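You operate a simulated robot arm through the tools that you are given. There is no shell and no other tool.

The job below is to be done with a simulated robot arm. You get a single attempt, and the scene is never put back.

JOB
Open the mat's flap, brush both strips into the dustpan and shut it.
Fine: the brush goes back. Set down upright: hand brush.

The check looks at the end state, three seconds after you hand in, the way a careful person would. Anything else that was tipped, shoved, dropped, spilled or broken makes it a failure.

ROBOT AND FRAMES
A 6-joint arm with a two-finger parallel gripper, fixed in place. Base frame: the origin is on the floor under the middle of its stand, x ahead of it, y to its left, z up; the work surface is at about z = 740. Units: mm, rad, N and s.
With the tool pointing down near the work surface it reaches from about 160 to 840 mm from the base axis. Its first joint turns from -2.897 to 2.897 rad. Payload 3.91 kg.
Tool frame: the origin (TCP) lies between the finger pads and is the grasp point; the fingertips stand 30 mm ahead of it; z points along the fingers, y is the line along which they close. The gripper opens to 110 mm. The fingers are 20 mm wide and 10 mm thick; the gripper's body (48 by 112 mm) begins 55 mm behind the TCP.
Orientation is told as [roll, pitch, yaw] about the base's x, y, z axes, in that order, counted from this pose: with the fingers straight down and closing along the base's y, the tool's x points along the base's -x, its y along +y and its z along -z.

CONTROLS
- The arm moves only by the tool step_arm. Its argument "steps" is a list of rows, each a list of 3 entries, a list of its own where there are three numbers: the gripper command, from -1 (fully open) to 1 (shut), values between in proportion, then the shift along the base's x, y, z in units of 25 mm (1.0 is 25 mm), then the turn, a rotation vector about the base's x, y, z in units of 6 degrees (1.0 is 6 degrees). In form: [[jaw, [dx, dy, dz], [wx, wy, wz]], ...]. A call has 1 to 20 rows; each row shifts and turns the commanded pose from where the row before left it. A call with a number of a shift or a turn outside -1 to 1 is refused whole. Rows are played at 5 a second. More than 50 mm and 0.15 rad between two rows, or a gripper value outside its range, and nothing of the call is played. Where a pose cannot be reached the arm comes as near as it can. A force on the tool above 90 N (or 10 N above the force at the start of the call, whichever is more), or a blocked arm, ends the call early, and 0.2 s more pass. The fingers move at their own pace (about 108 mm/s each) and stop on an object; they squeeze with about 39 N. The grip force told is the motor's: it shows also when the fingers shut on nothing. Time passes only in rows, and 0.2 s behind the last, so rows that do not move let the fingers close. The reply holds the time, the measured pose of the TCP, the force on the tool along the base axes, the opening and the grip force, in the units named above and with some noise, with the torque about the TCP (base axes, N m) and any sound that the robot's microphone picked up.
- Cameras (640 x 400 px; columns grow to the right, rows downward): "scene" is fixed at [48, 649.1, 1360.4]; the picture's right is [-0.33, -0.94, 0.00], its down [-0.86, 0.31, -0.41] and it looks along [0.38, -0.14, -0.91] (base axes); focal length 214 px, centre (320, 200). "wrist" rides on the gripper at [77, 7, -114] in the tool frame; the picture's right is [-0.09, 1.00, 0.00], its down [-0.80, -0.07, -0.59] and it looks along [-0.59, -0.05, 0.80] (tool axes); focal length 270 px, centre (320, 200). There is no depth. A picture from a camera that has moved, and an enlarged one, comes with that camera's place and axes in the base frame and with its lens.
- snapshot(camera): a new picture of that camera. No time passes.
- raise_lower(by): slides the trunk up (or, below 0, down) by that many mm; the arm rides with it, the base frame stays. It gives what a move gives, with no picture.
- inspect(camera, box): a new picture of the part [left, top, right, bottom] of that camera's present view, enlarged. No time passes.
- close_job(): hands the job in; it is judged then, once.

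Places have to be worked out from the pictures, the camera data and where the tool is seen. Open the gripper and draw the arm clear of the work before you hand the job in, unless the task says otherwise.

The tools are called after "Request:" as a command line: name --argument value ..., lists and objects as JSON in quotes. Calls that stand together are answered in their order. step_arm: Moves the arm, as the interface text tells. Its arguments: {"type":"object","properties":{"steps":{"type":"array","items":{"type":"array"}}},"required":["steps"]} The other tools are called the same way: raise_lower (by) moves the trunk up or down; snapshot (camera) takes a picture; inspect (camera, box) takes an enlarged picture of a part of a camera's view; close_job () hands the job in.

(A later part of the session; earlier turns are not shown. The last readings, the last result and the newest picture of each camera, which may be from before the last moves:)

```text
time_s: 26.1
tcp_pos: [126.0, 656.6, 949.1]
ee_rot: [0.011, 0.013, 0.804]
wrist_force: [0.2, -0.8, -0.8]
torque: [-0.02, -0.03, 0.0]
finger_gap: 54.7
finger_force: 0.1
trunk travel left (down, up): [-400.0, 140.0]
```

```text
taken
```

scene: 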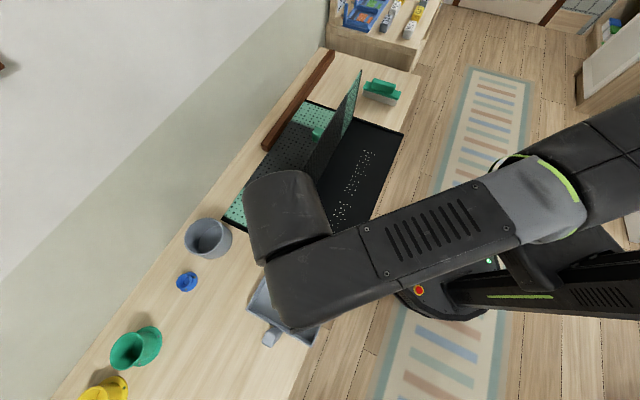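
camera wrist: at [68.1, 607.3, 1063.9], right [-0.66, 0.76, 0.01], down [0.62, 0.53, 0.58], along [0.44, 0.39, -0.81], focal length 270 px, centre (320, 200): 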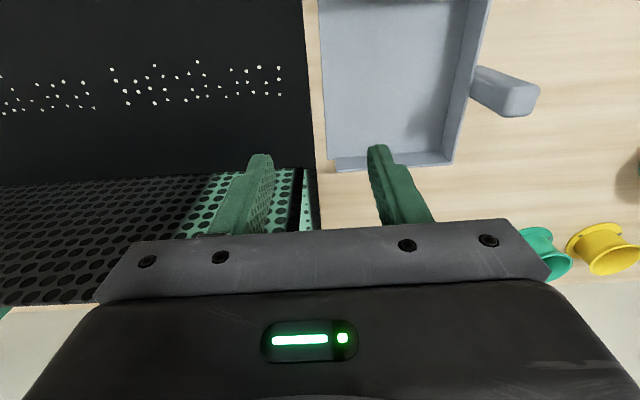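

From here the gap between the tray end and the dustpan lip is visible. I enlarge that area and the granules.

Request:
inspect --camera "wrist" --box '[260, 0, 420, 180]'

Request:
inspect --camera "wrist" --box '[90, 30, 340, 180]'

```text
2.22 times, centred on (340, 90) of wrist
camera zoom: at [68.1, 607.3, 1063.9], right [-0.66, 0.76, 0.01], down [0.62, 0.53, 0.58], along [0.44, 0.39, -0.81], focal length 601 px, centre (276, 444)
```

zoom: 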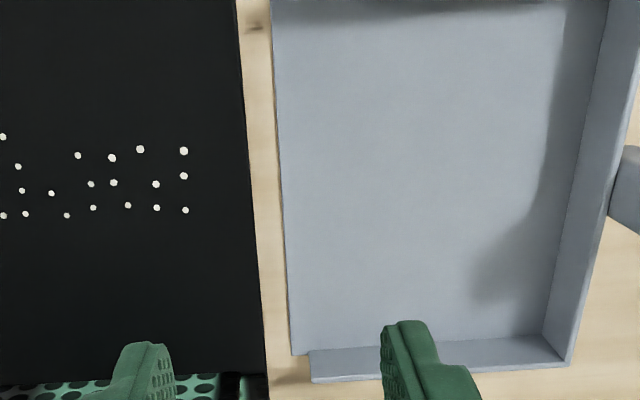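

```text
2.56 times, centred on (215, 105) of wrist
camera zoom: at [68.1, 607.3, 1063.9], right [-0.66, 0.76, 0.01], down [0.62, 0.53, 0.58], along [0.44, 0.39, -0.81], focal length 692 px, centre (589, 443)
```

zoom: 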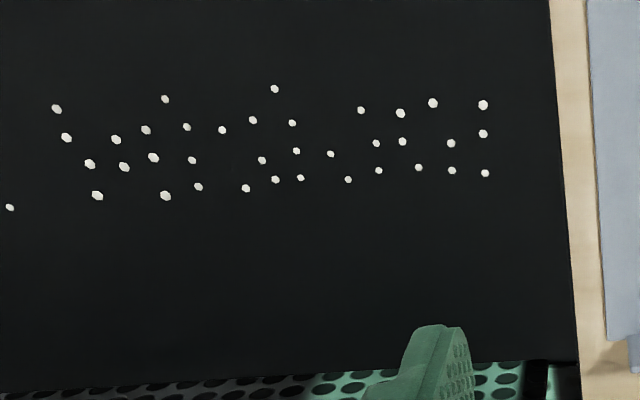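

The gap is about 15 mm now (it was nearer 10 mm), so the relative heights of tray, table and dustpan lip matter. I tilt the tool to get a low oblique view along the gap.

Request:
step_arm --steps '[[0, [-0.224, -0.224, -0.595], [0.663, -0.663, 0]], [0, [-0.224, -0.224, -0.595], [0.663, -0.663, 0]], [0, [-0.224, -0.224, -0.595], [0.663, -0.663, 0]], [0, [-0.224, -0.224, -0.595], [0.663, -0.663, 0]], [0, [-0.224, -0.224, -0.595], [0.663, -0.663, 0]], [0, [-0.224, -0.224, -0.595], [0.663, -0.663, 0]], [0, [-0.224, -0.224, -0.595], [0.663, -0.663, 0]], [0, [-0.224, -0.224, -0.595], [0.663, -0.663, 0]], [0, [0, 0, 0], [0, 0, 0]]]'

Request:
snapshot --camera "wrist"

Request:
inspect --camera "wrist" --box '[200, 0, 440, 150]'

```text
time_s: 28.1
tcp_pos: [79.9, 612.5, 829.2]
ee_rot: [-0.01, -0.774, 0.81]
wrist_force: [-0.1, 0.6, -1.1]
torque: [0.04, 0.01, -0.03]
finger_gap: 54.8
finger_force: 0.1
trunk travel left (down, up): [-400.0, 140.0]
```

```text
taken
camera wrist: at [-21.1, 519.3, 856.2], right [-0.67, 0.74, 0.06], down [0.16, 0.07, 0.99], along [0.72, 0.67, -0.16], focal length 270 px, centre (320, 200)
```

wrist: 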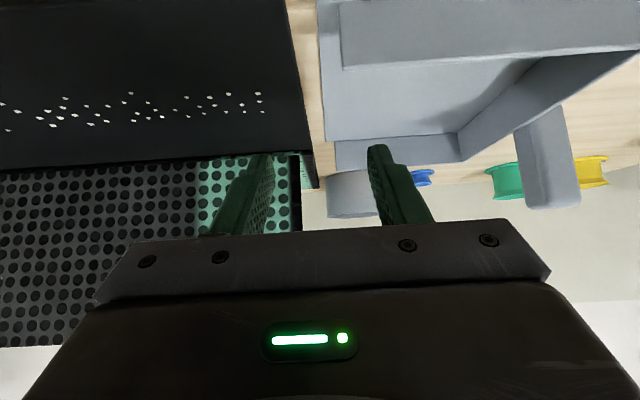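

```text
2.67 times, centred on (320, 75) of wrist
camera zoom: at [-21.1, 519.3, 856.2], right [-0.67, 0.74, 0.06], down [0.16, 0.07, 0.99], along [0.72, 0.67, -0.16], focal length 721 px, centre (320, 533)
```

zoom: 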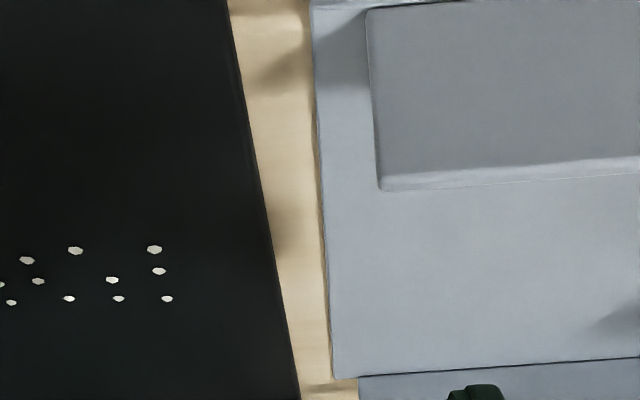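

I zoom in further on the tray's end corner and the dustpan's lip corner to judge how thick each is.

Request:
inspect --camera "wrist" --box '[270, 0, 350, 50]'

Request:
inspect --camera "wrist" --box '[280, 120, 360, 200]'

```text
8.00 times, centred on (310, 25) of wrist
camera zoom: at [-21.1, 519.3, 856.2], right [-0.67, 0.74, 0.06], down [0.16, 0.07, 0.99], along [0.72, 0.67, -0.16], focal length 2162 px, centre (400, 1600)
```

zoom: 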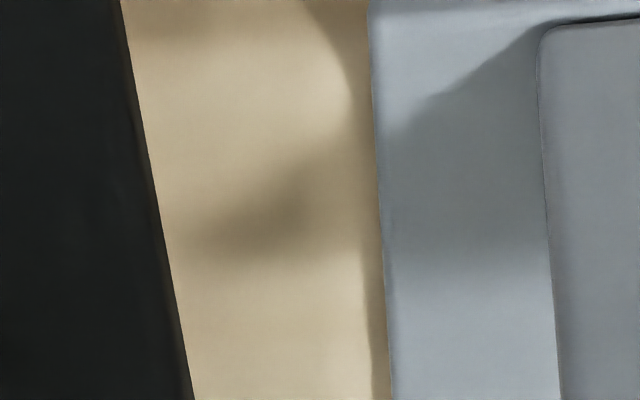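

```text
5.00 times, centred on (320, 160) of wrist
camera zoom: at [-21.1, 519.3, 856.2], right [-0.67, 0.74, 0.06], down [0.16, 0.07, 0.99], along [0.72, 0.67, -0.16], focal length 1351 px, centre (320, 400)
```

zoom: 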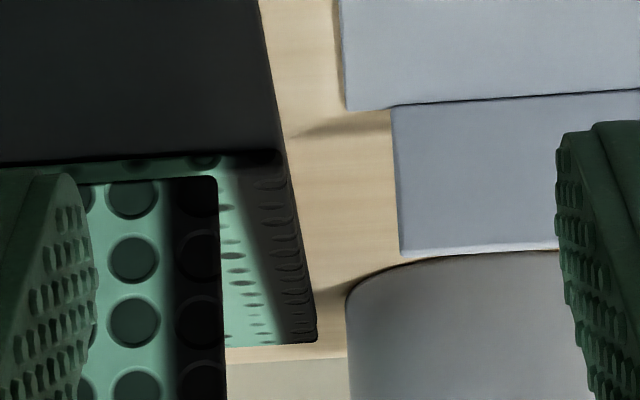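

Both edges look thin, but a 15 mm gap could trap granules, so I'll nudge the mat back against the dustpan later. First I straighten the tool, rise and travel towards the brush for a close look.

Request:
step_arm --steps '[[0, [0, 0, 0.8], [-0.663, 0.663, 0]], [0, [0, 0, 0.8], [-0.663, 0.663, 0]], [0, [0, 0, 0.8], [-0.663, 0.663, 0]], [0, [0, 0, 0.8], [-0.663, 0.663, 0]], [0, [0, 0, 0.8], [-0.663, 0.663, 0]], [0, [0, 0, 0.8], [-0.663, 0.663, 0]], [0, [0, 0, 0.8], [-0.663, 0.663, 0]], [0, [0, 0, 0.8], [-0.663, 0.663, 0]], [0, [0.8, -0.607, 0], [0, 0, 0]], [0, [0.98, -0.744, 0], [0, 0, 0]], [0, [0.98, -0.744, 0], [0, 0, 0]], [0, [0.98, -0.744, 0], [0, 0, 0]], [0, [0.98, -0.744, 0], [0, 0, 0]], [0, [0.98, -0.744, 0], [0, 0, 0]], [0, [0.98, -0.744, 0], [0, 0, 0]], [0, [0.98, -0.744, 0], [0, 0, 0]], [0, [0.98, -0.744, 0], [0, 0, 0]], [0, [0.98, -0.744, 0], [0, 0, 0]], [0, [0.98, -0.744, 0], [0, 0, 0]], [0, [0.98, -0.744, 0], [0, 0, 0]]]'

Request:
snapshot --camera "scene"

```text
time_s: 32.4
tcp_pos: [369.0, 390.4, 991.5]
ee_rot: [0.01, 0.013, 0.802]
wrist_force: [0.4, 0.1, -0.4]
torque: [-0.01, 0.01, -0.01]
finger_gap: 55.1
finger_force: 0.2
trunk travel left (down, up): [-400.0, 140.0]
```

```text
taken
```

scene: 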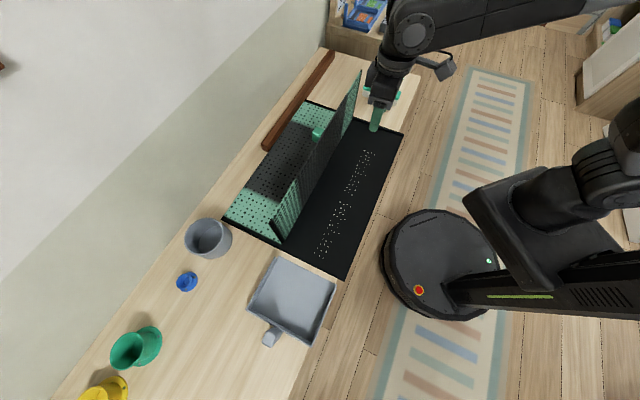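

The way is clear, so I continue on to above the brush.

Request:
step_arm --steps '[[0, [0.97, -0.71, 0], [0, 0, 0]], [0, [0.97, -0.71, 0], [0, 0, 0]], [0, [0.97, -0.71, 0], [0, 0, 0]], [0, [0.97, -0.71, 0], [0, 0, 0]], [0, [0.97, -0.71, 0], [0, 0, 0]], [0, [0.97, -0.71, 0], [0, 0, 0]], [0, [0.97, -0.71, 0], [0, 0, 0]], [0, [0.97, -0.71, 0], [0, 0, 0]], [0, [0.97, -0.71, 0], [0, 0, 0]], [0, [0.97, -0.71, 0], [0, 0, 0]], [0, [0.7, -0.6, -0.5], [0, 0, 0]], [0, [0, 0, -0.5], [0, 0, 0]], [0, [0, 0, 0], [0, 0, 0]]]'

Request:
snapshot --camera "wrist"

Request:
snapshot --camera "scene"

```text
time_s: 35.1
tcp_pos: [628.4, 195.8, 961.9]
ee_rot: [0.011, 0.013, 0.804]
wrist_force: [0.2, 0.3, -0.2]
torque: [0.01, -0.02, 0.04]
finger_gap: 55.3
finger_force: 0.0
trunk travel left (down, up): [-400.0, 140.0]
```

```text
taken
camera wrist: at [570.4, 147.1, 1078.0], right [-0.66, 0.76, 0.01], down [0.62, 0.53, 0.58], along [0.44, 0.39, -0.81], focal length 270 px, centre (320, 200)
```

wrist: 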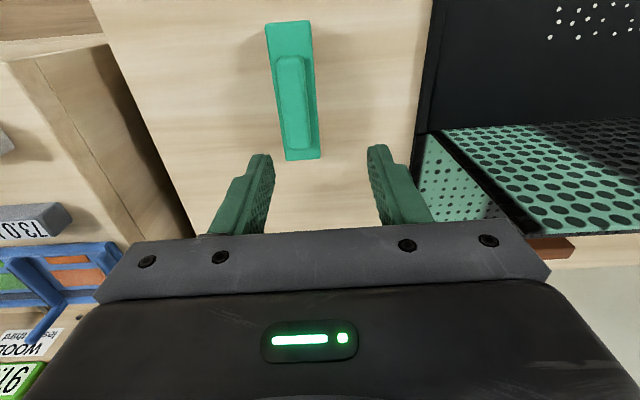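

```text
taken
```

scene: 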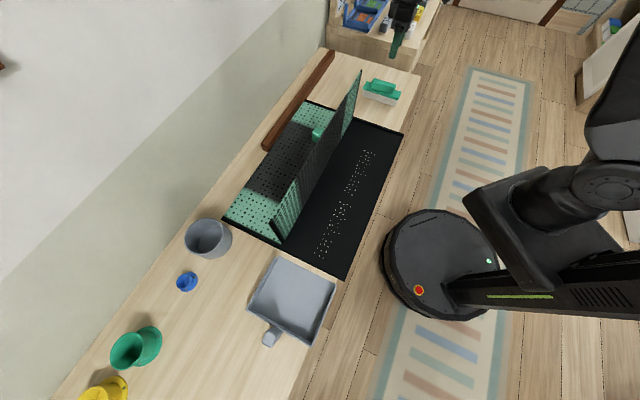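

Request:
inspect --camera "wrist" --box '[220, 0, 380, 180]'

Request:
inspect --camera "scene" --box '[340, 60, 430, 130]'

Request:
inspect --camera "wrist" --box '[380, 0, 640, 240]'

```text
2.22 times, centred on (300, 90) of wrist
camera zoom: at [570.4, 147.1, 1078.0], right [-0.66, 0.76, 0.01], down [0.62, 0.53, 0.58], along [0.44, 0.39, -0.81], focal length 601 px, centre (364, 444)
```

zoom: 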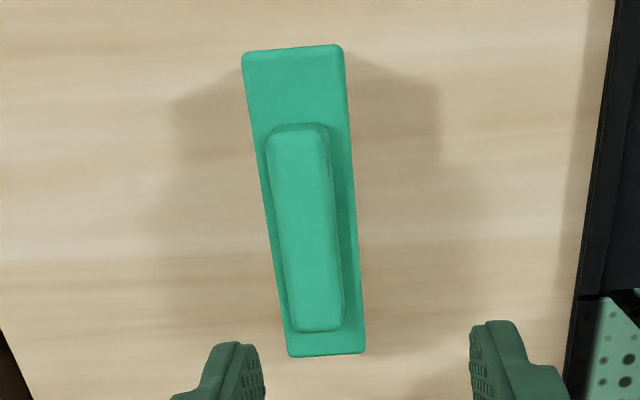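

```text
5.71 times, centred on (385, 95) of scene
camera zoom: at [48.0, 649.1, 1360.4], right [-0.33, -0.94, 0.0], down [-0.86, 0.31, -0.41], along [0.38, -0.14, -0.91], focal length 1226 px, centre (-51, 800)
```

zoom: 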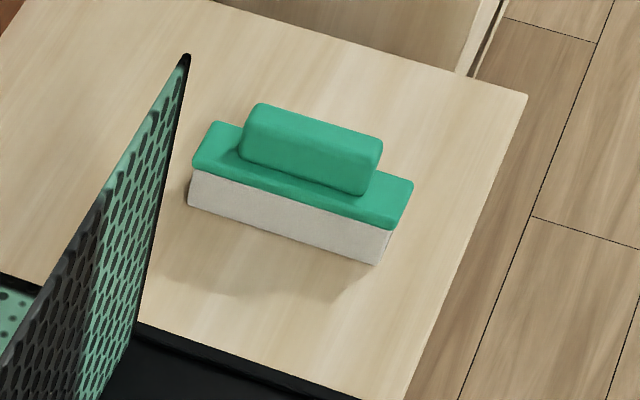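

```text
1.67 times, centred on (510, 120) of wrist
camera zoom: at [570.4, 147.1, 1078.0], right [-0.66, 0.76, 0.01], down [0.62, 0.53, 0.58], along [0.44, 0.39, -0.81], focal length 450 px, centre (3, 333)
```

zoom: 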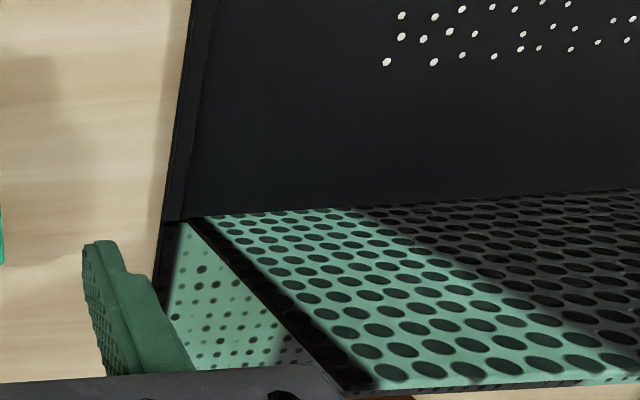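

The brush stands upright, handle about 86 x 27 x 25 mm (top z≈803), centred near p 590, h −331 with its length along p — well oriented for sweeping. First I nudge the mat: with fingers shut I come down just outside its far end (p≈610, h≈−228), between mat and brush.

Request:
step_arm --steps '[[1, [-0.36, 0.743, 0], [0.017, -0.161, -0.181]], [1, [-0.36, 0.743, 0], [0, 0, 0]], [1, [-0.36, 0.743, -0.5], [0, 0, 0]], [1, [-0.352, 0.743, -1], [0, 0, 0]], [1, [0, 0, -1], [0, 0, 0]], [1, [0, 0, -1], [0, 0, 0]], [1, [0, 0, -1], [0, 0, 0]], [1, [0, 0, -1], [0, 0, 0]], [1, [0, 0, -0.5], [0, 0, 0]], [1, [0, 0, 0], [0, 0, 0]]]'

Request:
snapshot --camera "wrist"

Request:
snapshot --camera "scene"

```text
time_s: 37.4
tcp_pos: [592.7, 272.3, 813.1]
ee_rot: [-0.003, 0.0, 0.785]
wrist_force: [1.2, 0.5, -0.2]
torque: [0.01, -0.02, -0.02]
finger_gap: 0.0
finger_force: 37.8
trunk travel left (down, up): [-400.0, 140.0]
```

```text
taken
camera wrist: at [531.6, 223.3, 928.4], right [-0.64, 0.77, 0.0], down [0.62, 0.52, 0.59], along [0.46, 0.38, -0.8], focal length 270 px, centre (320, 200)
```

wrist: 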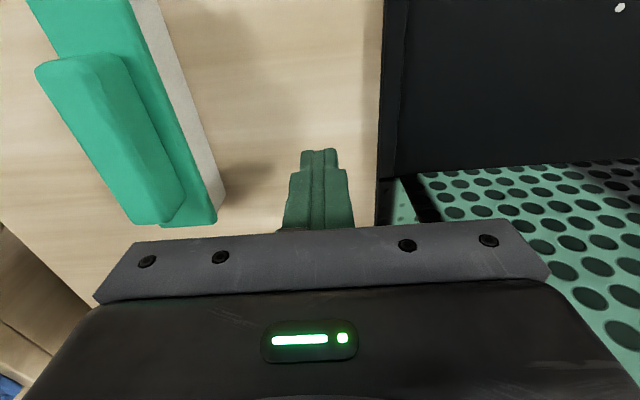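

```text
taken
```

scene: 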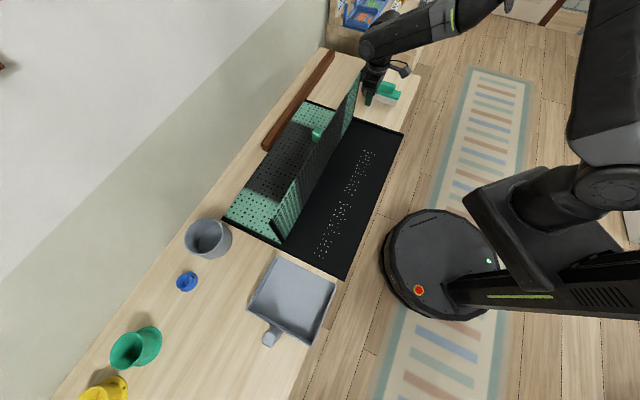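

The mat's end rim is at h≈−183, about 33 mm ahead of the shut fingers, and clear of flap and brush. I lower the tips to just above the table and approach to near contact.

Request:
step_arm --steps '[[1, [0, 0, -0.8], [0, 0, 0]], [1, [0, 0, -0.75], [0, 0, 0]], [1, [-0.4, 0.4, 0], [0, 0, 0]], [1, [-0.35, 0.35, 0], [0, 0, 0]], [1, [0, 0, 0], [0, 0, 0]]]'

Request:
snapshot --camera "wrist"

```text
time_s: 38.5
tcp_pos: [574.2, 291.5, 774.7]
ee_rot: [-0.002, 0.0, 0.784]
wrist_force: [-0.2, -0.1, 0.4]
torque: [0.02, -0.01, 0.01]
finger_gap: 0.0
finger_force: 37.9
trunk travel left (down, up): [-400.0, 140.0]
```

```text
taken
camera wrist: at [513.5, 242.8, 890.0], right [-0.64, 0.77, 0.0], down [0.62, 0.52, 0.59], along [0.46, 0.38, -0.8], focal length 270 px, centre (320, 200)
```

wrist: 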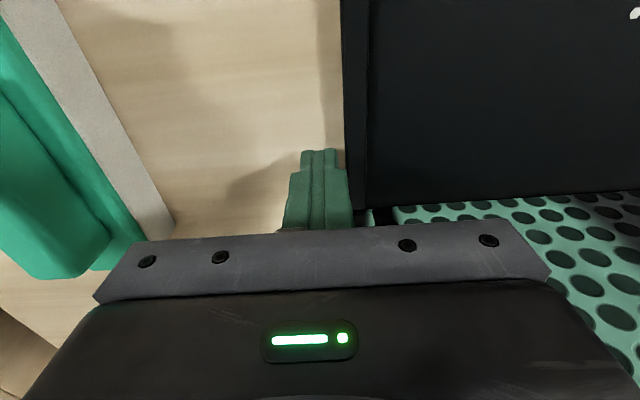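

The fingers are nearly touching the rim. I push slowly along +h in small steps, then check the dustpan gap in the scene camera.

Request:
step_arm --steps '[[1, [-0.113, 0.113, 0], [0, 0, 0]], [1, [-0.113, 0.113, 0], [0, 0, 0]], [1, [-0.113, 0.113, 0], [0, 0, 0]], [1, [0, 0, 0], [0, 0, 0]]]'

Request:
inspect --camera "scene" --box '[240, 220, 360, 295]'

Request:
snapshot --camera "wrist"

```text
time_s: 39.5
tcp_pos: [567.6, 298.0, 775.9]
ee_rot: [-0.001, -0.001, 0.783]
wrist_force: [6.0, -6.1, 2.9]
torque: [-0.18, -0.14, -0.02]
finger_gap: 0.4
finger_force: 37.8
trunk travel left (down, up): [-400.0, 140.0]
```

```text
5.33 times, centred on (300, 258) of scene
camera zoom: at [48.0, 649.1, 1360.4], right [-0.33, -0.94, 0.0], down [-0.86, 0.31, -0.41], along [0.38, -0.14, -0.91], focal length 1144 px, centre (427, -107)
```

zoom: 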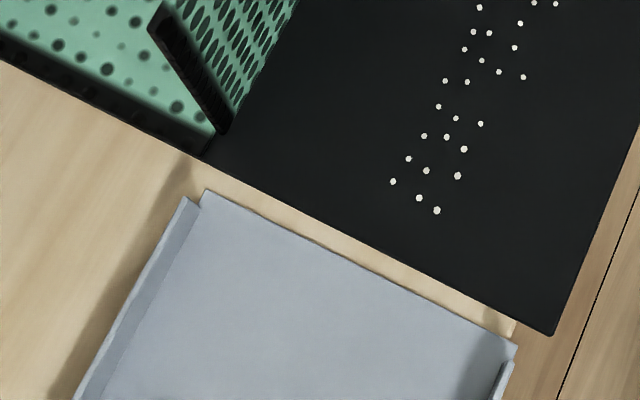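

```text
taken
camera wrist: at [505.8, 249.2, 889.6], right [-0.64, 0.77, 0.0], down [0.62, 0.52, 0.6], along [0.46, 0.38, -0.8], focal length 270 px, centre (320, 200)
```

wrist: 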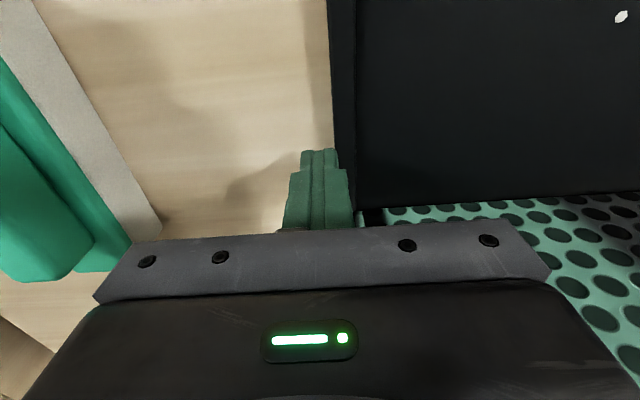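

The mat slides at about 8 N and the gap is now about 12 mm. I continue pushing about 9 mm more.

Request:
step_arm --steps '[[1, [-0.085, 0.085, 0], [0, 0, 0]], [1, [-0.085, 0.085, 0], [0, 0, 0]], [1, [-0.085, 0.085, 0], [0, 0, 0]], [1, [0, 0, 0], [0, 0, 0]]]'

Request:
inspect --camera "scene" --box '[240, 220, 360, 295]'

```text
time_s: 40.5
tcp_pos: [563.3, 300.5, 774.3]
ee_rot: [-0.002, -0.002, 0.784]
wrist_force: [28.6, -38.6, 8.3]
torque: [-1.05, -0.78, -0.03]
finger_gap: 0.1
finger_force: 37.5
trunk travel left (down, up): [-400.0, 140.0]
```

```text
5.33 times, centred on (300, 258) of scene
camera zoom: at [48.0, 649.1, 1360.4], right [-0.33, -0.94, 0.0], down [-0.86, 0.31, -0.41], along [0.38, -0.14, -0.91], focal length 1144 px, centre (427, -107)
```

zoom: 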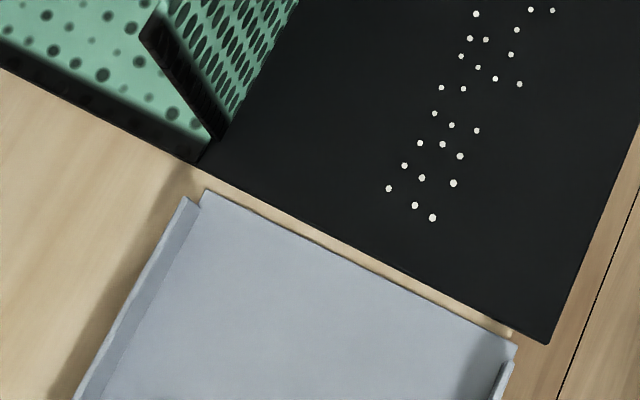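

The force jumped to ~48 N, so something is blocking — possibly the grey cup near the mat's other corner. I stop and check that corner and the cup before moving.

Request:
inspect --camera "scene" --box '[60, 200, 360, 400]'

Request:
inspect --camera "scene" --box '[170, 190, 250, 270]'

Request:
inspect --camera "scene" --box '[210, 40, 430, 290]'

```text
2.00 times, centred on (210, 300) of scene
camera zoom: at [48.0, 649.1, 1360.4], right [-0.33, -0.94, 0.0], down [-0.86, 0.31, -0.41], along [0.38, -0.14, -0.91], focal length 429 px, centre (540, 0)
```

zoom: 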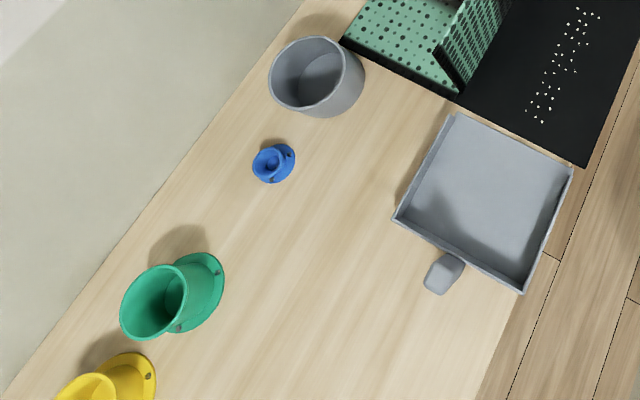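

```text
5.00 times, centred on (210, 230) of scene
camera zoom: at [48.0, 649.1, 1360.4], right [-0.33, -0.94, 0.0], down [-0.86, 0.31, -0.41], along [0.38, -0.14, -0.91], focal length 1072 px, centre (870, 50)
```

zoom: 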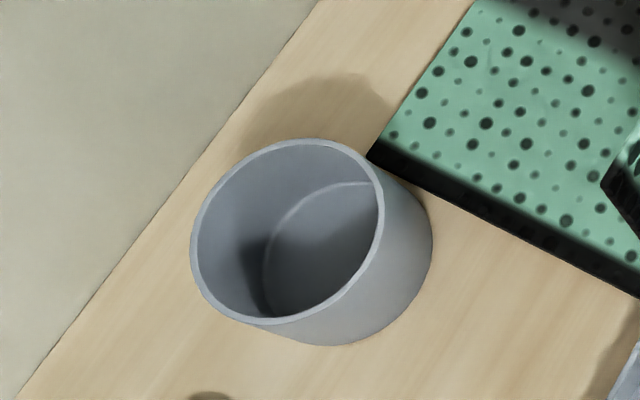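

```text
1.60 times, centred on (320, 165) of scene
camera zoom: at [48.0, 649.1, 1360.4], right [-0.33, -0.94, 0.0], down [-0.86, 0.31, -0.41], along [0.38, -0.14, -0.91], focal length 343 px, centre (320, 256)
```

zoom: 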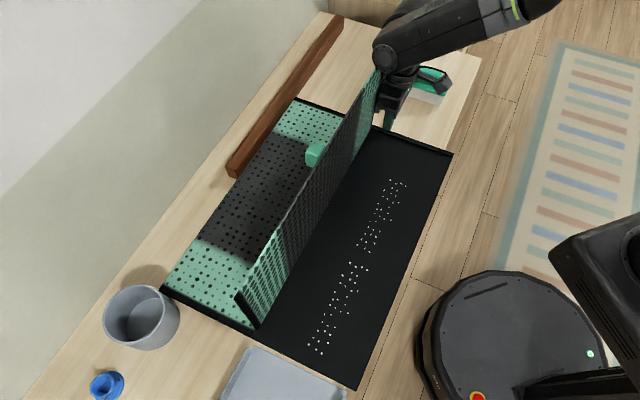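

The cup and dustpan have not moved in the picture. I zoom tightly on the cup/mat corner, the wooden bar, and the pushing fingers to find what is blocking.

Request:
inspect --camera "scene" --box '[205, 210, 245, 240]'

Request:
inspect --camera "scene" --box '[250, 90, 330, 160]'

Request:
inspect --camera "scene" --box '[340, 60, 430, 130]'

Request:
snapshot --camera "wrist"

```text
13.33 times, centred on (225, 225) of scene
camera zoom: at [48.0, 649.1, 1360.4], right [-0.33, -0.94, 0.0], down [-0.86, 0.31, -0.41], along [0.38, -0.14, -0.91], focal length 2860 px, centre (1587, -133)
```

zoom: 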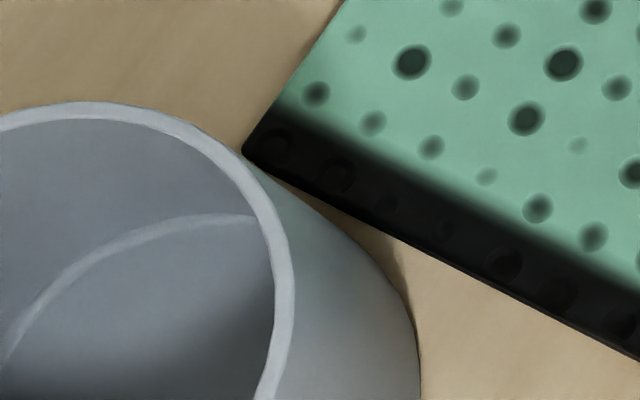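

```text
5.71 times, centred on (290, 125) of scene
camera zoom: at [48.0, 649.1, 1360.4], right [-0.33, -0.94, 0.0], down [-0.86, 0.31, -0.41], along [0.38, -0.14, -0.91], focal length 1226 px, centre (491, 629)
```

zoom: 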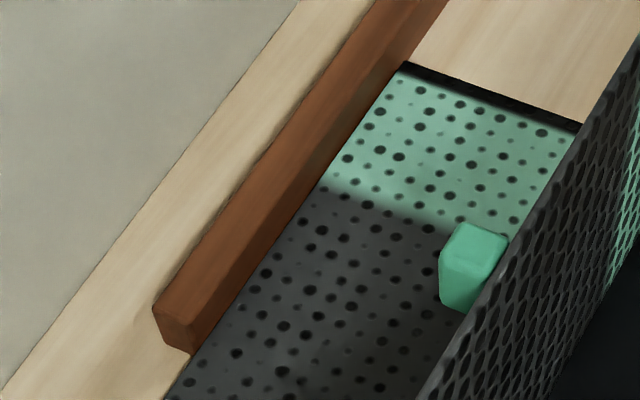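

```text
5.71 times, centred on (385, 95) of scene
camera zoom: at [48.0, 649.1, 1360.4], right [-0.33, -0.94, 0.0], down [-0.86, 0.31, -0.41], along [0.38, -0.14, -0.91], focal length 1226 px, centre (-51, 800)
```

zoom: 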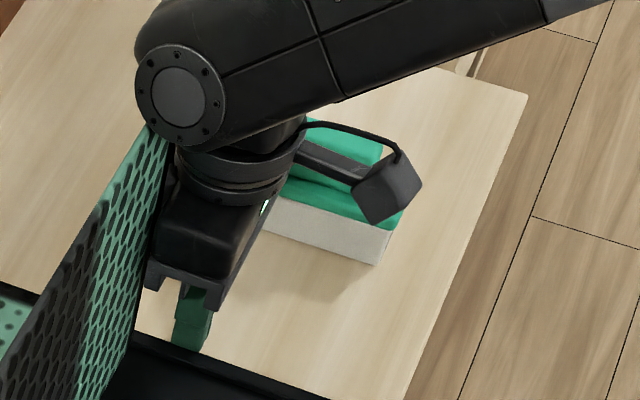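

```text
taken
camera wrist: at [502.2, 252.0, 889.2], right [-0.64, 0.77, 0.0], down [0.62, 0.52, 0.6], along [0.46, 0.38, -0.8], focal length 270 px, centre (320, 200)
```

wrist: 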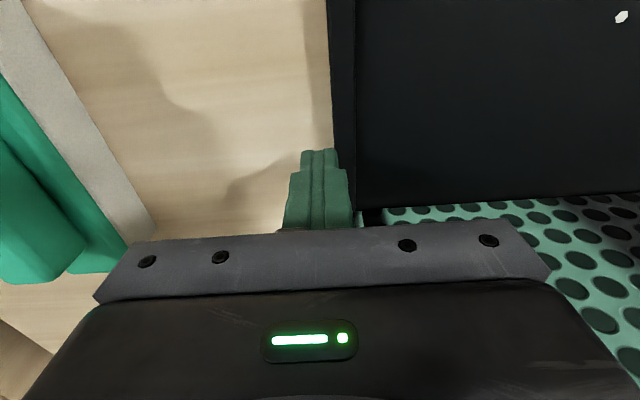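

The mat's edge has just met the base of the grey cup, which hasn't visibly moved, so I must not push further. The gap is down to about 7 mm, less than at the start. I back the fingers off and rise.

Request:
step_arm --steps '[[1, [0.2, -0.2, 0], [0, 0, 0]], [1, [0.3, -0.3, 0], [0, 0, 0]], [1, [0, 0, 1], [0, 0, 0]], [1, [0, 0, 1], [0, 0, 0]], [1, [0, 0, 1], [0, 0, 0]], [1, [0, 0, 1], [0, 0, 0]], [1, [0, 0, 0], [0, 0, 0]]]'

Request:
inspect --camera "scene" --box '[240, 220, 360, 295]'

Request:
inspect --camera "scene" --box '[170, 190, 250, 270]'

Request:
inspect --camera "scene" --box '[240, 250, 340, 355]'

```text
time_s: 42.1
tcp_pos: [571.8, 289.6, 873.0]
ee_rot: [-0.002, 0.001, 0.783]
wrist_force: [-0.6, -0.2, 0.2]
torque: [0.02, -0.02, -0.04]
finger_gap: 0.0
finger_force: 37.6
trunk travel left (down, up): [-400.0, 140.0]
```

```text
5.33 times, centred on (300, 258) of scene
camera zoom: at [48.0, 649.1, 1360.4], right [-0.33, -0.94, 0.0], down [-0.86, 0.31, -0.41], along [0.38, -0.14, -0.91], focal length 1144 px, centre (427, -107)
```

zoom: 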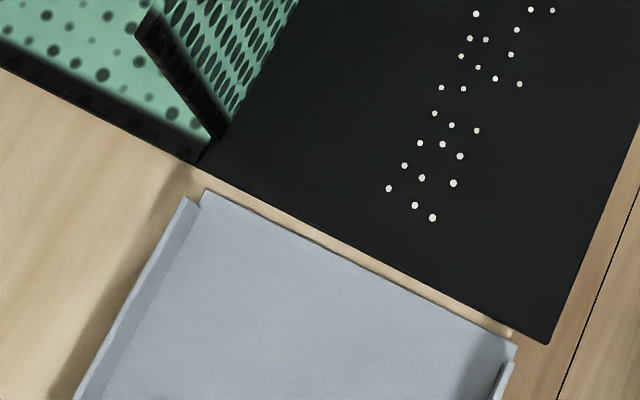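

```text
5.00 times, centred on (210, 230) of scene
camera zoom: at [48.0, 649.1, 1360.4], right [-0.33, -0.94, 0.0], down [-0.86, 0.31, -0.41], along [0.38, -0.14, -0.91], focal length 1072 px, centre (870, 50)
```

zoom: 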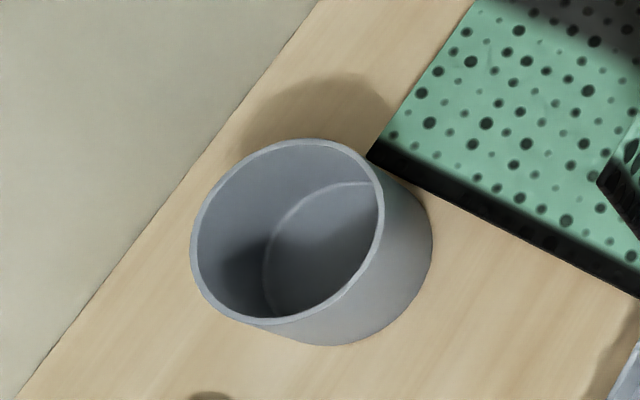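

```text
3.81 times, centred on (290, 302) of scene
camera zoom: at [48.0, 649.1, 1360.4], right [-0.33, -0.94, 0.0], down [-0.86, 0.31, -0.41], along [0.38, -0.14, -0.91], focal length 817 px, centre (434, -190)
```

zoom: 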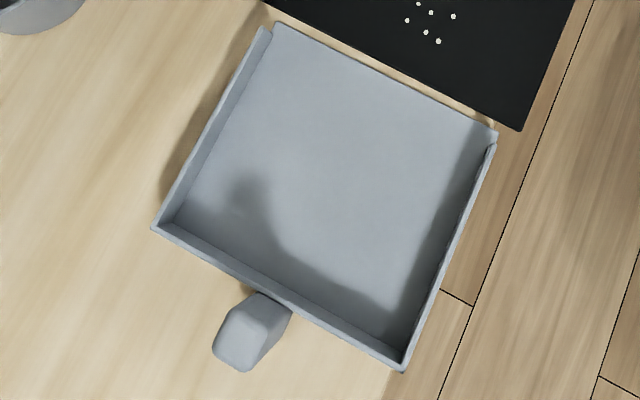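

Everything else is unmoved. To make the transition safe for the granules I'll nudge the dustpan about 6 mm up against the tray by its handle end (near p 562, h 575), so I travel there at a safe height.

Request:
step_arm --steps '[[1, [-0.98, 0.872, 0], [0, 0, 0]], [1, [-0.98, 0.872, 0], [0, 0, 0]], [1, [-0.98, 0.872, 0], [0, 0, 0]], [1, [-0.98, 0.872, 0], [0, 0, 0]], [1, [-0.98, 0.872, 0], [0, 0, 0]], [1, [-0.98, 0.872, 0], [0, 0, 0]], [1, [-0.98, 0.872, 0], [0, 0, 0]], [1, [-0.98, 0.872, 0], [0, 0, 0]], [1, [-0.98, 0.872, 0], [0, 0, 0]], [1, [-0.98, 0.872, 0], [0, 0, 0]], [1, [-0.98, 0.872, 0], [0, 0, 0]], [1, [-0.98, 0.872, 0], [0, 0, 0]], [1, [-0.98, 0.872, 0], [0, 0, 0]], [1, [-0.98, 0.872, 0], [0, 0, 0]], [1, [-0.98, 0.872, 0], [0, 0, 0]], [1, [-0.98, 0.872, 0], [0, 0, 0]], [1, [-0.98, 0.872, 0], [0, 0, 0]], [1, [-0.98, 0.872, 0], [0, 0, 0]], [1, [-0.98, 0.872, 0], [0, 0, 0]], [1, [-0.98, 0.872, 0], [0, 0, 0]]]'

Request:
step_arm --steps '[[1, [-0.98, 0.872, 0], [0, 0, 0]], [1, [-0.98, 0.872, 0], [0, 0, 0]], [1, [-0.98, 0.872, 0], [0, 0, 0]], [1, [-0.98, 0.872, 0], [0, 0, 0]], [1, [-0.6, 0.5, 0], [0, 0, 0]], [1, [0, 0, -0.4], [0, 0, 0]], [1, [0, 0, 0], [0, 0, 0]]]'

Request:
snapshot --camera "wrist"

Request:
snapshot --camera "scene"

```text
time_s: 42.9
tcp_pos: [527.1, 322.8, 880.3]
ee_rot: [-0.006, -0.006, 0.761]
wrist_force: [32.9, -76.9, 26.7]
torque: [5.78, 2.21, -2.1]
finger_gap: 0.0
finger_force: 37.4
trunk travel left (down, up): [-400.0, 140.0]
stopped in row 3: the force on the tool passed its limit at 109 N (the readings are from after the stop); the commanded pose is now the measured one
```

```text
time_s: 43.1
tcp_pos: [527.8, 323.1, 881.9]
ee_rot: [-0.012, -0.008, 0.754]
wrist_force: [32.1, -71.7, 25.2]
torque: [5.22, 2.24, -1.9]
finger_gap: 0.0
finger_force: 36.9
trunk travel left (down, up): [-400.0, 140.0]
stopped in row 1: the force on the tool passed its limit at 119 N (the readings are from after the stop); the commanded pose is now the measured one
```

```text
taken
camera wrist: at [463.7, 276.3, 996.5], right [-0.62, 0.79, -0.01], down [0.62, 0.5, 0.6], along [0.48, 0.36, -0.8], focal length 270 px, centre (320, 200)
```

wrist: 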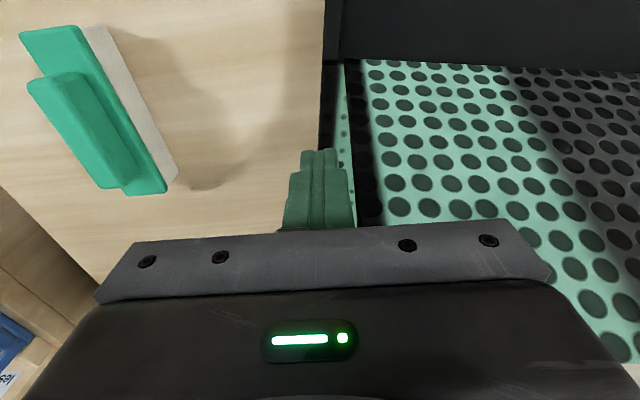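

```text
taken
```

scene: 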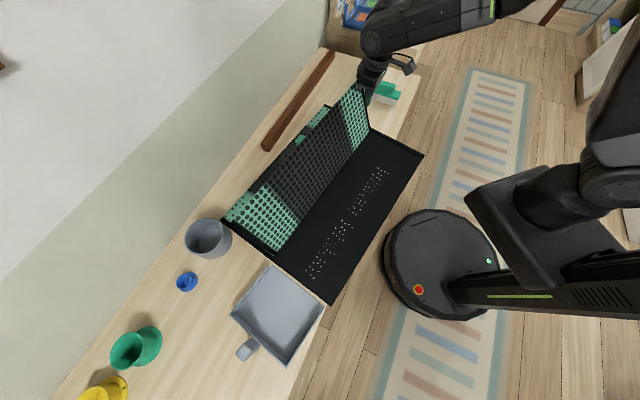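

That was a mistake: the gripper body caught the standing flap's end and turned the mat, which pushed the dustpan too. I stop, back straight out along −h away from the flap, and then reassess before anything else.

Request:
step_arm --steps '[[1, [0.4, -0.4, 0], [0, 0, 0]], [1, [0.6, -0.6, 0], [0, 0, 0]], [1, [0.6, -0.6, 0], [0, 0, 0]], [1, [0, 0, 0], [0, 0, 0]]]'

Request:
snapshot --camera "scene"

Request:
snapshot --camera "wrist"

```text
time_s: 44.1
tcp_pos: [562.0, 294.5, 878.5]
ee_rot: [-0.017, -0.002, 0.765]
wrist_force: [0.1, 0.4, -0.3]
torque: [0.01, -0.02, 0.01]
finger_gap: 0.1
finger_force: 37.7
trunk travel left (down, up): [-400.0, 140.0]
```

```text
taken
```

scene: 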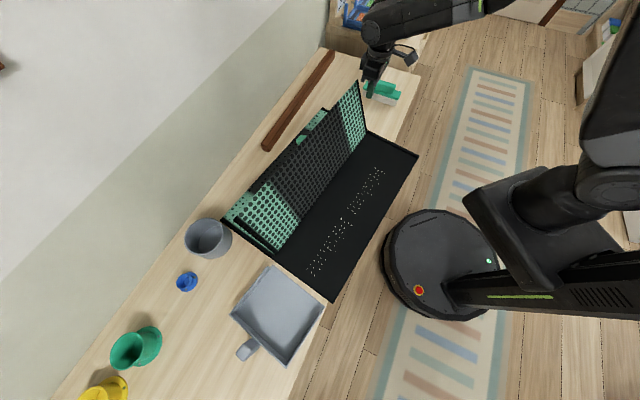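

```text
taken
camera wrist: at [499.1, 249.3, 992.6], right [-0.63, 0.78, -0.02], down [0.62, 0.51, 0.6], along [0.47, 0.36, -0.8], focal length 270 px, centre (320, 200)
```

wrist: 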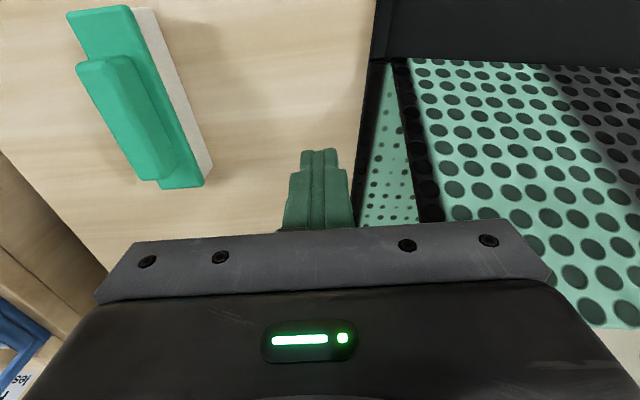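

I'm clear now. The mat has pivoted about 8° around its cup-side corner (near corner now over the table edge) and the dustpan was pushed along with it; cup, bar and brush look unmoved, and the granules are still in the tray. I move back from the flap and up to survey for a careful restoration.

Request:
step_arm --steps '[[1, [-0.6, -0.6, 0], [0, 0, 0]], [1, [-0.6, -0.6, 0], [0, 0, 0]], [1, [-0.6, -0.6, 0.3], [0, 0, 0]], [1, [-0.3, -0.3, 1], [0, 0, 0]], [1, [0, 0, 1], [0, 0, 0]], [1, [0, 0, 1], [0, 0, 0]], [1, [0, 0, 1], [0, 0, 0]], [1, [0, 0, 0], [0, 0, 0]]]'

Request:
snapshot --camera "wrist"

Request:
inspect --camera "scene" --box '[210, 80, 430, 320]'

Request:
inspect --camera "scene" --box '[170, 190, 350, 380]'

```text
time_s: 45.9
tcp_pos: [509.4, 245.6, 984.0]
ee_rot: [-0.016, 0.001, 0.765]
wrist_force: [0.2, -0.4, 0.1]
torque: [-0.02, 0.0, -0.06]
finger_gap: 0.0
finger_force: 37.8
trunk travel left (down, up): [-400.0, 140.0]
```

```text
taken
camera wrist: at [445.6, 198.4, 1099.0], right [-0.63, 0.78, -0.02], down [0.62, 0.51, 0.6], along [0.47, 0.36, -0.8], focal length 270 px, centre (320, 200)
```

wrist: 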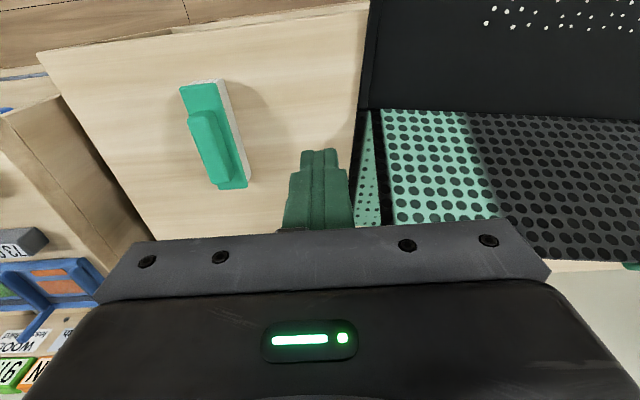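

```text
1.67 times, centred on (320, 200) of scene
camera zoom: at [48.0, 649.1, 1360.4], right [-0.33, -0.94, 0.0], down [-0.86, 0.31, -0.41], along [0.38, -0.14, -0.91], focal length 358 px, centre (320, 200)
```

zoom: 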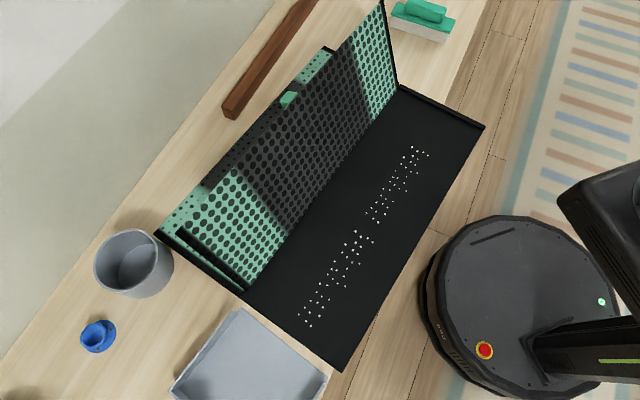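

```text
2.11 times, centred on (260, 285) of scene
camera zoom: at [48.0, 649.1, 1360.4], right [-0.33, -0.94, 0.0], down [-0.86, 0.31, -0.41], along [0.38, -0.14, -0.91], focal length 452 px, centre (446, 21)
```

zoom: 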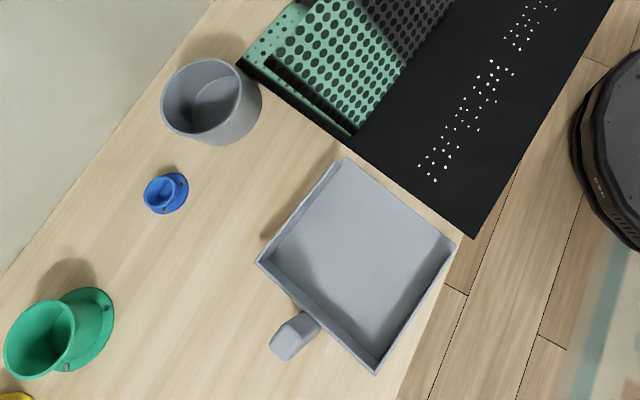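

Next I look closely at the mat's far-end rim (a possible grip point for dragging the mat back) and at the dustpan's handle.

Request:
inspect --camera "wrist" --box '[330, 0, 430, 130]'

Request:
inspect --camera "scene" --box '[350, 110, 440, 180]'

Request:
inspect --camera "scene" --box '[220, 300, 300, 380]'

```text
3.08 times, centred on (380, 65) of wrist
camera zoom: at [445.6, 198.4, 1099.0], right [-0.63, 0.78, -0.02], down [0.62, 0.51, 0.6], along [0.47, 0.36, -0.8], focal length 832 px, centre (135, 615)
```

zoom: 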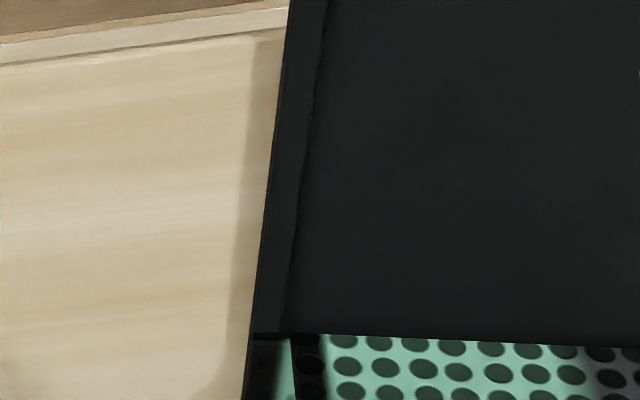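

```text
5.71 times, centred on (395, 145) of scene
camera zoom: at [48.0, 649.1, 1360.4], right [-0.33, -0.94, 0.0], down [-0.86, 0.31, -0.41], along [0.38, -0.14, -0.91], focal length 1226 px, centre (-109, 514)
```

zoom: 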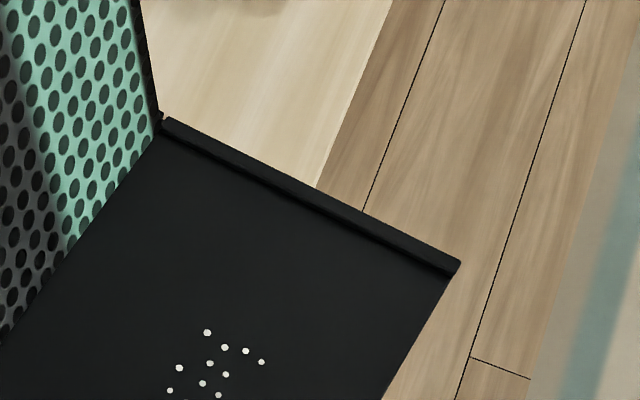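

```text
5.00 times, centred on (260, 340) of scene
camera zoom: at [48.0, 649.1, 1360.4], right [-0.33, -0.94, 0.0], down [-0.86, 0.31, -0.41], along [0.38, -0.14, -0.91], focal length 1072 px, centre (620, -500)
```

zoom: 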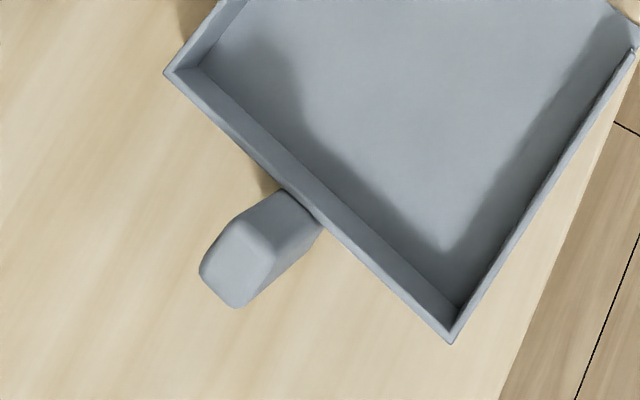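

The far end of the tray has a raised rim (~10 mm wide), so I can pinch it and drag the mat back to its original pose (rim grip point from about (429, 254) to (511, 270), turning +8.4°). I align the gripper with the rim at a safe height and look.

Request:
step_arm --steps '[[0.1, [-0.8, 0.09, 0], [0.11, 0.106, -0.4]], [0.1, [-0.8, 0.09, -0.3], [0, 0, -0.4]], [0.1, [-0.8, 0.09, -1], [0, 0, -0.4]], [0.1, [-0.8, 0.09, -1], [0, 0, 0]], [0.1, [0, 0, -1], [0, 0, 0]], [0.1, [0, 0, -1], [0, 0, 0]], [0.1, [0, 0, -1], [0, 0, 0]], [0.1, [0, 0, 0], [0, 0, 0]]]'

Request:
snapshot --camera "wrist"

Request:
snapshot --camera "scene"

```text
time_s: 47.7
tcp_pos: [431.5, 252.2, 852.7]
ee_rot: [-0.001, -0.001, 0.64]
wrist_force: [-0.7, -0.9, 0.2]
torque: [-0.03, 0.0, 0.01]
finger_gap: 49.5
finger_force: 0.0
trunk travel left (down, up): [-400.0, 140.0]
```

```text
taken
camera wrist: at [363.9, 213.0, 967.0], right [-0.52, 0.85, 0.0], down [0.68, 0.42, 0.59], along [0.51, 0.31, -0.8], focal length 270 px, centre (320, 200)
```

wrist: 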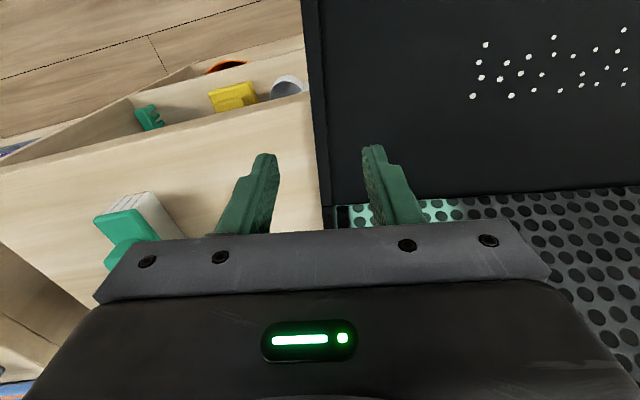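

```text
taken
```

scene: 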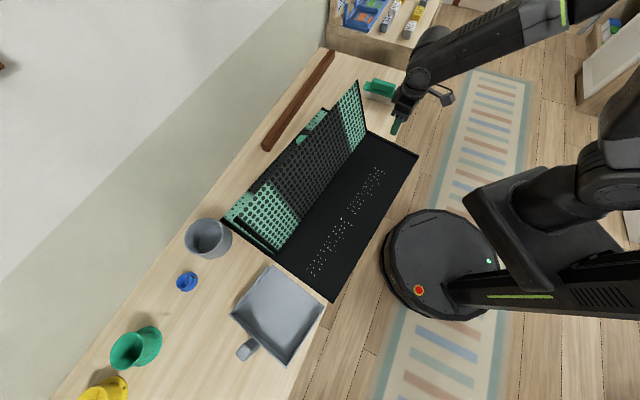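

The rim lies centred between the fingers (within about 1 mm) and parallel. I descend until the tips straddle it just above the tray floor.

Request:
step_arm --steps '[[0.1, [-0.03, 0.04, -0.9], [0, 0, 0]], [0.1, [0, 0, -0.9], [0, 0, 0]], [0.1, [0, 0, -0.7], [0, 0, 0]], [0.1, [0, 0, -0.4], [0, 0, 0]], [0.1, [0, 0, 0], [0, 0, 0]]]'

Request:
snapshot --camera "wrist"

Request:
inspect --camera "scene" --box '[350, 80, 440, 180]'

```text
time_s: 48.9
tcp_pos: [428.9, 252.9, 779.4]
ee_rot: [0.0, 0.0, 0.642]
wrist_force: [0.4, 0.2, 0.3]
torque: [0.0, -0.02, -0.02]
finger_gap: 49.5
finger_force: 0.1
trunk travel left (down, up): [-400.0, 140.0]
```

```text
taken
camera wrist: at [360.7, 212.6, 893.7], right [-0.52, 0.85, 0.0], down [0.68, 0.42, 0.59], along [0.51, 0.31, -0.8], focal length 270 px, centre (320, 200)
```

wrist: 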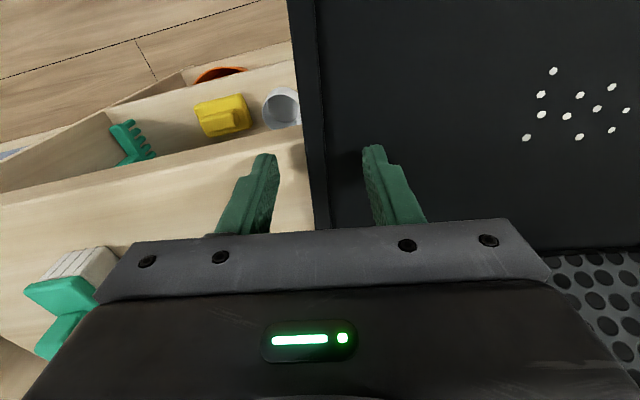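

```text
4.00 times, centred on (395, 130) of scene
camera zoom: at [48.0, 649.1, 1360.4], right [-0.33, -0.94, 0.0], down [-0.86, 0.31, -0.41], along [0.38, -0.14, -0.91], focal length 858 px, centre (20, 480)
```

zoom: 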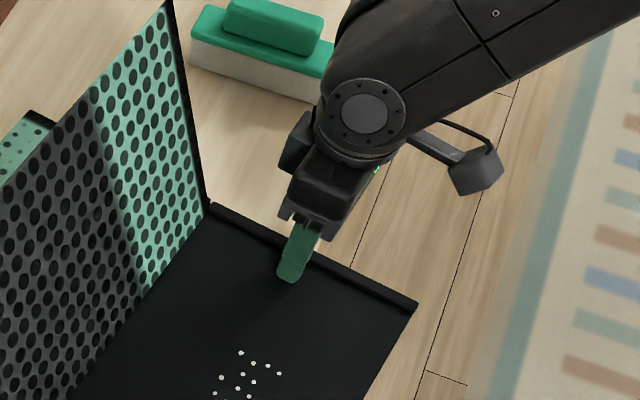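

The fingers straddle the rim with no contact. I lower 2 mm more and close on it.

Request:
step_arm --steps '[[0.1, [0, 0, -0.09], [0, 0, 0]], [0.6, [0, 0, 0], [0, 0, 0]], [1, [0, 0, 0], [0, 0, 0]], [1, [0, 0, 0], [0, 0, 0]]]'

Request:
inspect --camera "wrist" --box '[240, 80, 420, 240]'

```text
time_s: 49.9
tcp_pos: [428.5, 251.5, 776.0]
ee_rot: [0.001, -0.002, 0.641]
wrist_force: [0.0, 0.9, 1.4]
torque: [0.01, 0.04, -0.02]
finger_gap: 0.1
finger_force: 37.7
trunk travel left (down, up): [-400.0, 140.0]
```

```text
2.50 times, centred on (330, 160) of wrist
camera zoom: at [360.6, 212.7, 891.4], right [-0.52, 0.85, 0.0], down [0.68, 0.42, 0.59], along [0.51, 0.31, -0.8], focal length 676 px, centre (295, 300)
```

zoom: 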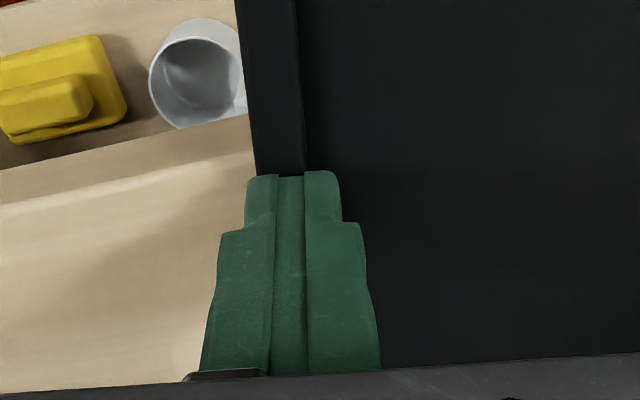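

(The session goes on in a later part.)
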